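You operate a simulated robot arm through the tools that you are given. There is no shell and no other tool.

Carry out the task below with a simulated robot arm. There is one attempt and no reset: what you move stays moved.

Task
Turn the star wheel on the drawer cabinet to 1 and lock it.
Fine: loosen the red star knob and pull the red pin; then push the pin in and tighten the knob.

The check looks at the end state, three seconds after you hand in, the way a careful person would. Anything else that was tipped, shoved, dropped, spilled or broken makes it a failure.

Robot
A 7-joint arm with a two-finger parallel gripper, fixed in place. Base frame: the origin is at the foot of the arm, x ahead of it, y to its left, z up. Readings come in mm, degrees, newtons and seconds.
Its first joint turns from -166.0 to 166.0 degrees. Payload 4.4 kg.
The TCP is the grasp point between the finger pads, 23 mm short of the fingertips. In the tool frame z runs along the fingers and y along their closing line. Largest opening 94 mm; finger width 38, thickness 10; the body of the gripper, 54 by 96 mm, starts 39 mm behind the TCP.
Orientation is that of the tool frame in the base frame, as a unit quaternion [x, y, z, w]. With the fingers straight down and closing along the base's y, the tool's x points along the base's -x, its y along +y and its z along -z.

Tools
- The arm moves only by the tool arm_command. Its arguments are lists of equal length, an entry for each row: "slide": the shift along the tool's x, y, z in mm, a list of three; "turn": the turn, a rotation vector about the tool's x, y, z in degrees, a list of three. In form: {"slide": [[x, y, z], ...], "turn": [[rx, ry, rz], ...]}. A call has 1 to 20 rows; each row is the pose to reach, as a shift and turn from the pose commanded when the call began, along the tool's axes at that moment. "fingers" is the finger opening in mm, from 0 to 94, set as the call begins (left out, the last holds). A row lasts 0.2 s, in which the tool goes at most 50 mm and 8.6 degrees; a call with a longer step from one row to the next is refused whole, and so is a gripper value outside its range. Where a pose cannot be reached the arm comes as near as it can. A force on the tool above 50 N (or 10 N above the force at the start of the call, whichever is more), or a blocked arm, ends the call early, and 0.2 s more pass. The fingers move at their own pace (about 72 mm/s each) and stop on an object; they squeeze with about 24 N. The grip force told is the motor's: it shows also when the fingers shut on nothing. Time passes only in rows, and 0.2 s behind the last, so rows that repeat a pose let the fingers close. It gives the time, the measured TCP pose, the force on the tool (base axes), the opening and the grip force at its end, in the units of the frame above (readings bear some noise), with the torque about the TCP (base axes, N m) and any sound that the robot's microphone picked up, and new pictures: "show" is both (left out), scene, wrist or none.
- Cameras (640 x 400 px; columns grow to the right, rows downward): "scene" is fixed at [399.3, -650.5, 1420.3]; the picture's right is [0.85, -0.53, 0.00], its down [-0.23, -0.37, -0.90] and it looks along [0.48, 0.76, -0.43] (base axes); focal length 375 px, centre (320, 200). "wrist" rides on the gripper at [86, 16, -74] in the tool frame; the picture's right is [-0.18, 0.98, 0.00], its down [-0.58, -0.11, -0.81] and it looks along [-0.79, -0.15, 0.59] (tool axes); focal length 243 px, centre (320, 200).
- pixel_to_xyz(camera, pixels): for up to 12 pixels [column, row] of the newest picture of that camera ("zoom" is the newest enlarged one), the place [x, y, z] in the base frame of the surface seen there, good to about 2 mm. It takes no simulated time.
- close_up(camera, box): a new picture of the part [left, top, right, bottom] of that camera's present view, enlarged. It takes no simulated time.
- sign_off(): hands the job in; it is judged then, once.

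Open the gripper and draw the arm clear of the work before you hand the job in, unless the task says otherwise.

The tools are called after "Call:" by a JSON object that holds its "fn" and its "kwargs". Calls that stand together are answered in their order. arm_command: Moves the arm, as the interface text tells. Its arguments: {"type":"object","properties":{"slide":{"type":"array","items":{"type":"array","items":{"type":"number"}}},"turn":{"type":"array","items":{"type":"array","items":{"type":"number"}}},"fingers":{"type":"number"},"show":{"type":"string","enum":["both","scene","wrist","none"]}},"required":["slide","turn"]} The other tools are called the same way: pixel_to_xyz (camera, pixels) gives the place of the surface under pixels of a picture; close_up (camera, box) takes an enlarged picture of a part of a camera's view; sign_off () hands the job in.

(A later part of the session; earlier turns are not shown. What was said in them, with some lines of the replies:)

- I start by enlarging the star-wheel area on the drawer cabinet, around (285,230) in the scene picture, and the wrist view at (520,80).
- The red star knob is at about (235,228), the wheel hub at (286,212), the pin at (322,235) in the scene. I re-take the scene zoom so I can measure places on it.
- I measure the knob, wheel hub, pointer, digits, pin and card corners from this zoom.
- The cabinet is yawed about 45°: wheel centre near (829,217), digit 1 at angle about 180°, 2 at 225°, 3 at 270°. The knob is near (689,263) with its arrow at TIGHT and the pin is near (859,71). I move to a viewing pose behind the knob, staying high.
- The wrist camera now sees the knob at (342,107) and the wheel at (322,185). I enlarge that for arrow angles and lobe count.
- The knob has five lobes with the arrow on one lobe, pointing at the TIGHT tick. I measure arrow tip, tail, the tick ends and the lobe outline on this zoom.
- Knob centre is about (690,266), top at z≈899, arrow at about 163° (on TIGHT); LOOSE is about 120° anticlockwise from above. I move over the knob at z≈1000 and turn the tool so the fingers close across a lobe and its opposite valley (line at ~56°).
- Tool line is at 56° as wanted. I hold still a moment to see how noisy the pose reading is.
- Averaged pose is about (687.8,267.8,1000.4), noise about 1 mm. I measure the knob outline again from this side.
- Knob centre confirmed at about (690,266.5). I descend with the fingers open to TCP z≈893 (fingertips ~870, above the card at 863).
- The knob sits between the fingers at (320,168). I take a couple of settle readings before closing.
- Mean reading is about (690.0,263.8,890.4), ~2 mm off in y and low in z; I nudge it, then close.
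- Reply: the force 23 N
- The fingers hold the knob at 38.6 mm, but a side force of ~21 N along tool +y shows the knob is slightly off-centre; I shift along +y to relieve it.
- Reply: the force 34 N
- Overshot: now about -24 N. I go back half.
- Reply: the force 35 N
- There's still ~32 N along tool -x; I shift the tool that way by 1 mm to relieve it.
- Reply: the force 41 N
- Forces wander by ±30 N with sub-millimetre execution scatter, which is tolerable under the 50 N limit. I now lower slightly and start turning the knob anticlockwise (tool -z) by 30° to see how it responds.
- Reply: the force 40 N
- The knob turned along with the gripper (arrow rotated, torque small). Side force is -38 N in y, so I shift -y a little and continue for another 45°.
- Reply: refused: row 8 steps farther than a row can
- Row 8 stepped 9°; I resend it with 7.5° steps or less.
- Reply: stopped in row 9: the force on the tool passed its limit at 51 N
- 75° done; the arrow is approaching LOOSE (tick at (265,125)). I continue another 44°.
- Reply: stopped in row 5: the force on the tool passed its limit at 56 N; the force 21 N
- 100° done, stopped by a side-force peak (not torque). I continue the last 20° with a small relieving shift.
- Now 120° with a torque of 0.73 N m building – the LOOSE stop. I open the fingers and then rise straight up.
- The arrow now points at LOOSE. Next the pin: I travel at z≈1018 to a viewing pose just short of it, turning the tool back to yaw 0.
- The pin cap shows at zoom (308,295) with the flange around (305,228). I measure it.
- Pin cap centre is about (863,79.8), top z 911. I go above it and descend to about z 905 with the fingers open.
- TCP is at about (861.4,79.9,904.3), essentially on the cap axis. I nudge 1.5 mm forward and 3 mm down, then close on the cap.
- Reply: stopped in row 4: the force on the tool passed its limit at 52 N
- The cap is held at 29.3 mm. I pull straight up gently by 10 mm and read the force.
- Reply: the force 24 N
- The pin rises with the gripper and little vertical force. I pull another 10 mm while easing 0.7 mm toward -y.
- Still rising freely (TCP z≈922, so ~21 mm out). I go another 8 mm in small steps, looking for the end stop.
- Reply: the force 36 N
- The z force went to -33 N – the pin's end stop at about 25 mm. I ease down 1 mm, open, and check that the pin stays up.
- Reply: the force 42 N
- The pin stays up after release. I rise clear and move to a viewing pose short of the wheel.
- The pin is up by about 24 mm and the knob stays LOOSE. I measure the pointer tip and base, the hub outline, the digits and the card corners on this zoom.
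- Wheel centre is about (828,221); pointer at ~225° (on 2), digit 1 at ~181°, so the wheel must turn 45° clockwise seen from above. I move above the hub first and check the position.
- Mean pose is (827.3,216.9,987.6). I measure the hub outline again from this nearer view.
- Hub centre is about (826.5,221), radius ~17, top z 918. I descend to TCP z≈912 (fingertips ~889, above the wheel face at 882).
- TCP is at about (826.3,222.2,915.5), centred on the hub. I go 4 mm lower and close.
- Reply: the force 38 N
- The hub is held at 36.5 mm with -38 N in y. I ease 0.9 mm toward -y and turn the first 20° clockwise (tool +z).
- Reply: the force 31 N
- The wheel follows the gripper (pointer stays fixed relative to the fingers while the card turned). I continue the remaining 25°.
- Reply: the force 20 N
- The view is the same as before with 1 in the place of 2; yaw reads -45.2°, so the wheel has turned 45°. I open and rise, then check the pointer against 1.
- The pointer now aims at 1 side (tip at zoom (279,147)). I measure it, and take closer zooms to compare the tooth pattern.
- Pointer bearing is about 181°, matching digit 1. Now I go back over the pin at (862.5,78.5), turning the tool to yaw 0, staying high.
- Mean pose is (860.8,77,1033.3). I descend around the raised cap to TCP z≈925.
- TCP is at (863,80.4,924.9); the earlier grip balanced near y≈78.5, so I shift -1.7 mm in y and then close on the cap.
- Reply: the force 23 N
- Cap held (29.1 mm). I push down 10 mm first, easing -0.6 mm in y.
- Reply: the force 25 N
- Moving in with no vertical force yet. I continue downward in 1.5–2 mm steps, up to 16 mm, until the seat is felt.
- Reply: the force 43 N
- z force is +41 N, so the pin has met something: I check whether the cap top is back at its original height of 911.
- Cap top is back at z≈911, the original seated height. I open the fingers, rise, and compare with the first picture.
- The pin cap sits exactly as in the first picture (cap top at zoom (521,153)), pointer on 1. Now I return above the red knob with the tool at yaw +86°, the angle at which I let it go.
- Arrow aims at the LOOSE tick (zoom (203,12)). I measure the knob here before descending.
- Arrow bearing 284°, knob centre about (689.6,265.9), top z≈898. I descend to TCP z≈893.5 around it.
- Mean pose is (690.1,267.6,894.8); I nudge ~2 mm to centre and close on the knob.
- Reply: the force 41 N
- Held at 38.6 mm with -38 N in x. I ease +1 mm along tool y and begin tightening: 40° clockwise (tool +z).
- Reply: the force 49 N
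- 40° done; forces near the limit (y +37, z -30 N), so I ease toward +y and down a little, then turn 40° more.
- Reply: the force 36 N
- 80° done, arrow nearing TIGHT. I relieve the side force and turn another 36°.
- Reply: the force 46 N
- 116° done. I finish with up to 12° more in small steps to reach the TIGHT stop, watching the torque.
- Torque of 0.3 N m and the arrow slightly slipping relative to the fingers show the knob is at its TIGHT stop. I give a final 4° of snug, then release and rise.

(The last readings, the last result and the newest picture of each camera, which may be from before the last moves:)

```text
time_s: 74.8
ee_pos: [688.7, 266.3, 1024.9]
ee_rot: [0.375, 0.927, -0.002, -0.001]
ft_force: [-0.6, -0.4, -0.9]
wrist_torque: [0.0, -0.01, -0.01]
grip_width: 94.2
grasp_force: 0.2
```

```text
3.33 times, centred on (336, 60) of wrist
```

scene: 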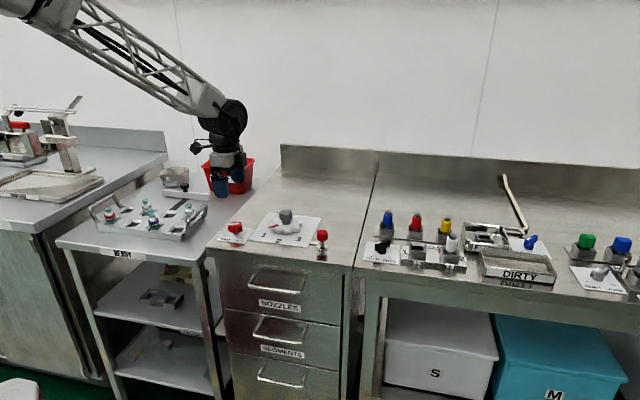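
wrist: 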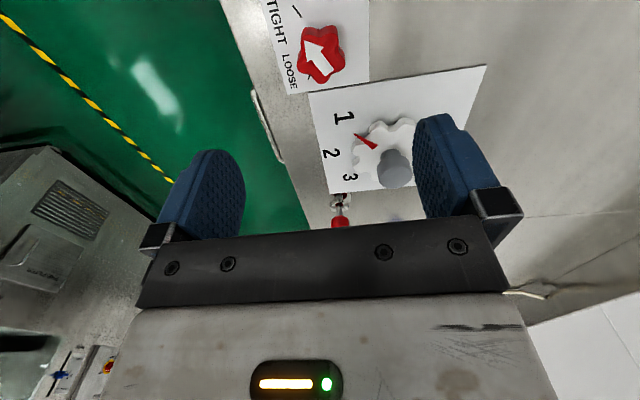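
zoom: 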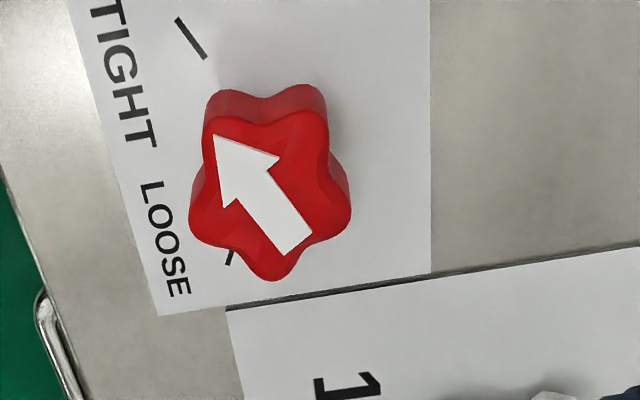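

The scene zoom shows the knob arrow back as at the start (TIGHT), the pin in and the pointer on 1. I verify the arrow bearing and look at wheel and pin closely.

Call:
{"fn": "pixel_to_xyz", "kwargs": {"camera": "zoom", "pixels": [[218, 142], [298, 245], [180, 22], [203, 55], [258, 190]]}}

Call:
{"fn": "close_up", "kwargs": {"camera": "wrist", "box": [300, 60, 500, 230]}}

Call:
{"fn": "close_up", "kwargs": {"camera": "scene", "box": [213, 205, 277, 245]}}

Call:
{"fn": "close_up", "kwargs": {"camera": "scene", "box": [290, 220, 354, 260]}}

Call:
{"fn": "close_up", "kwargs": {"camera": "scene", "box": [253, 205, 317, 245]}}

```text
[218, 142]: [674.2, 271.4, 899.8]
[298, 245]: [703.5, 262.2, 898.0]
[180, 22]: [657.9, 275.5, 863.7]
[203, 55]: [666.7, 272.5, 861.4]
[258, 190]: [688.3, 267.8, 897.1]
```

```text
2.35 times, centred on (400, 145) of wrist
```

zoom: 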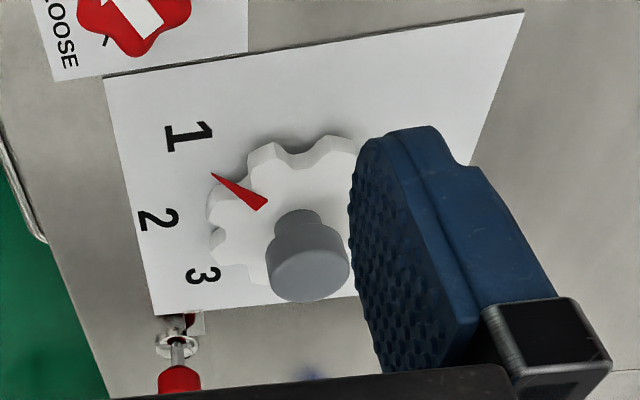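

```text
10.00 times, centred on (245, 225) of scene
```

zoom: 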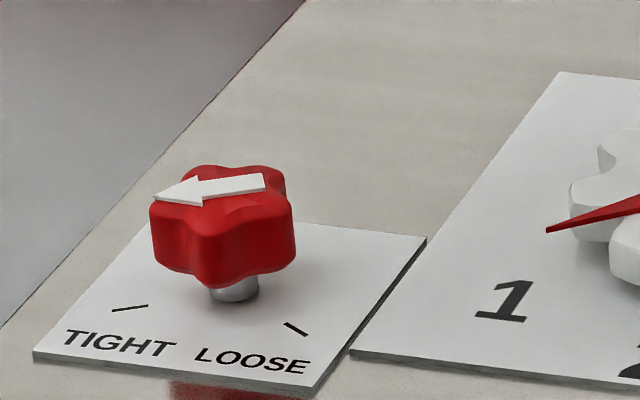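

```text
10.00 times, centred on (322, 240) of scene
```

zoom: 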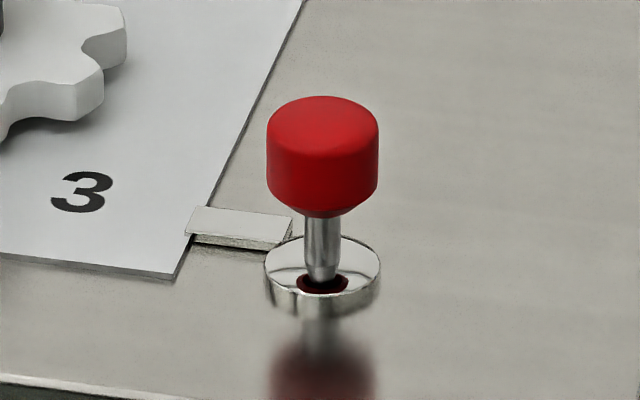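

```text
10.00 times, centred on (285, 225) of scene
```

zoom: 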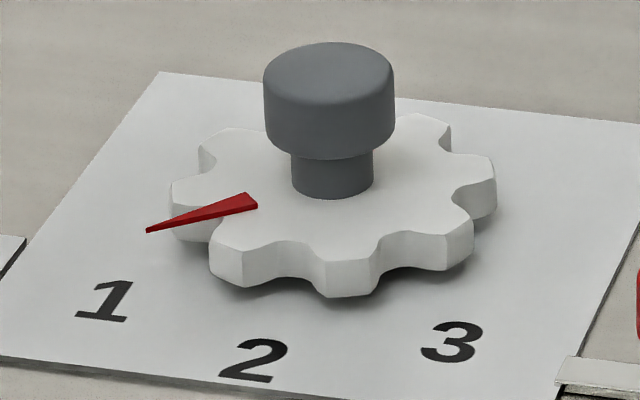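

Everything reads right: arrow bearing 162.6° on the TIGHT tick, pointer at 1, pin cap seated at its original height. I now lift and draw the arm back to its starting pose, fingers open.

Call:
{"fn": "arm_command", "kwargs": {"slide": [[0, 0, -40], [0, 0, -85], [0, 0, -130], [-21.5, -24.3, -130], [-43, -48.5, -130], [-64.5, -72.8, -130], [-86, -97, -130], [-107.5, -121.4, -130], [-129, -145.6, -130], [-150.5, -169.9, -130], [-172, -194, -130], [-193.5, -218.4, -130], [-215, -242.7, -130], [-215, -242.7, -130]], "turn": [[0, 0, 0], [0, 0, 0], [0, 0, 0], [0, 0, -4.4], [0, 0, -8.8], [0, 0, -13.2], [0, 0, -17.6], [0, 0, -22], [0, 0, -26.4], [0, 0, -30.8], [0, 0, -35.2], [0, 0, -39.6], [0, 0, -44], [0, 0, -44]], "fingers": 94, "show": "both"}}

Call:
{"fn": "close_up", "kwargs": {"camera": "scene", "box": [205, 195, 349, 285]}}

Call:
{"fn": "close_up", "kwargs": {"camera": "wrist", "box": [380, 0, 640, 162]}}

```text
time_s: 77.8
ee_pos: [673.2, -59.2, 1152.6]
ee_rot: [-0.001, 1.0, 0.0, -0.001]
ft_force: [-0.9, 0.3, 0.0]
wrist_torque: [0.03, -0.01, 0.01]
grip_width: 94.0
grasp_force: 0.1
```

scene: 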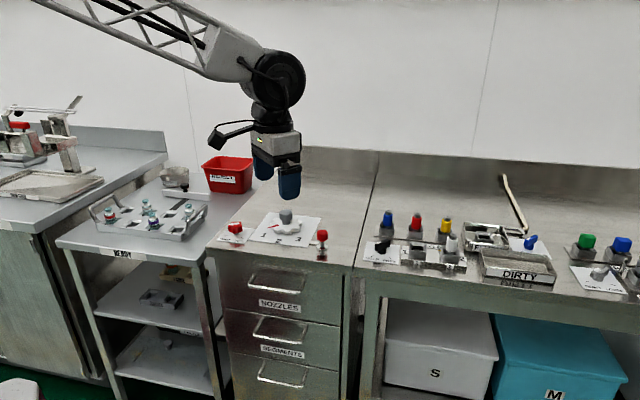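
wrist: 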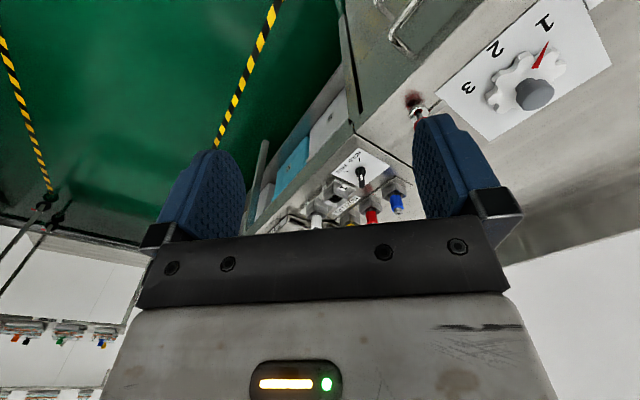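

```text
4.44 times, centred on (277, 240) of scene
```

zoom: 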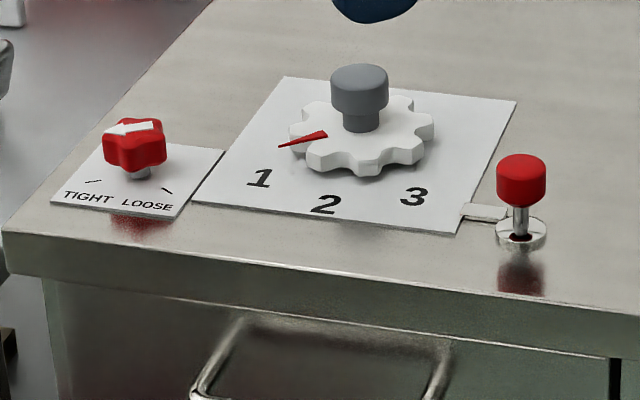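

```text
2.46 times, centred on (510, 81) of wrist
```

zoom: 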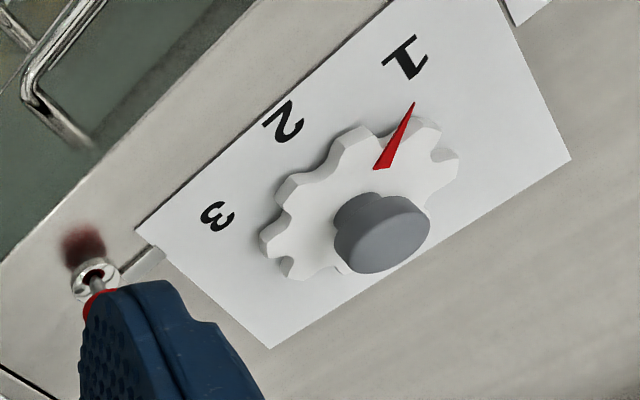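

The final pictures from the starting pose show the pointer at 1, the teeth in the same index pattern as before, the pin down, the knob arrow on TIGHT, and everything else in place; the gripper is open and clear. I hand in the job.

Call:
{"fn": "sign_off", "kwargs": {}}

```text
The job is handed in.
```

The star wheel is turned to 1 and locked, and the job is handed in. I don't have the result of the check.

- **Wheel:** it was turned 45° from 2. The pointer now reads about 181°, in line with the 1.
- **Pin:** it was pulled about 24 mm for the turn, then pushed back in. Its cap is at its original height of about 911 mm.
- **Knob:** it was loosened to its stop, then tightened back to its stop. The arrow is on the TIGHT mark.

I did not try to turn the wheel afterwards to test the lock. The pin going fully in at 1 and the knob reaching its stop are the evidence that it holds.

The arm is back at its starting pose with the gripper open. The final pictures show nothing else moved.
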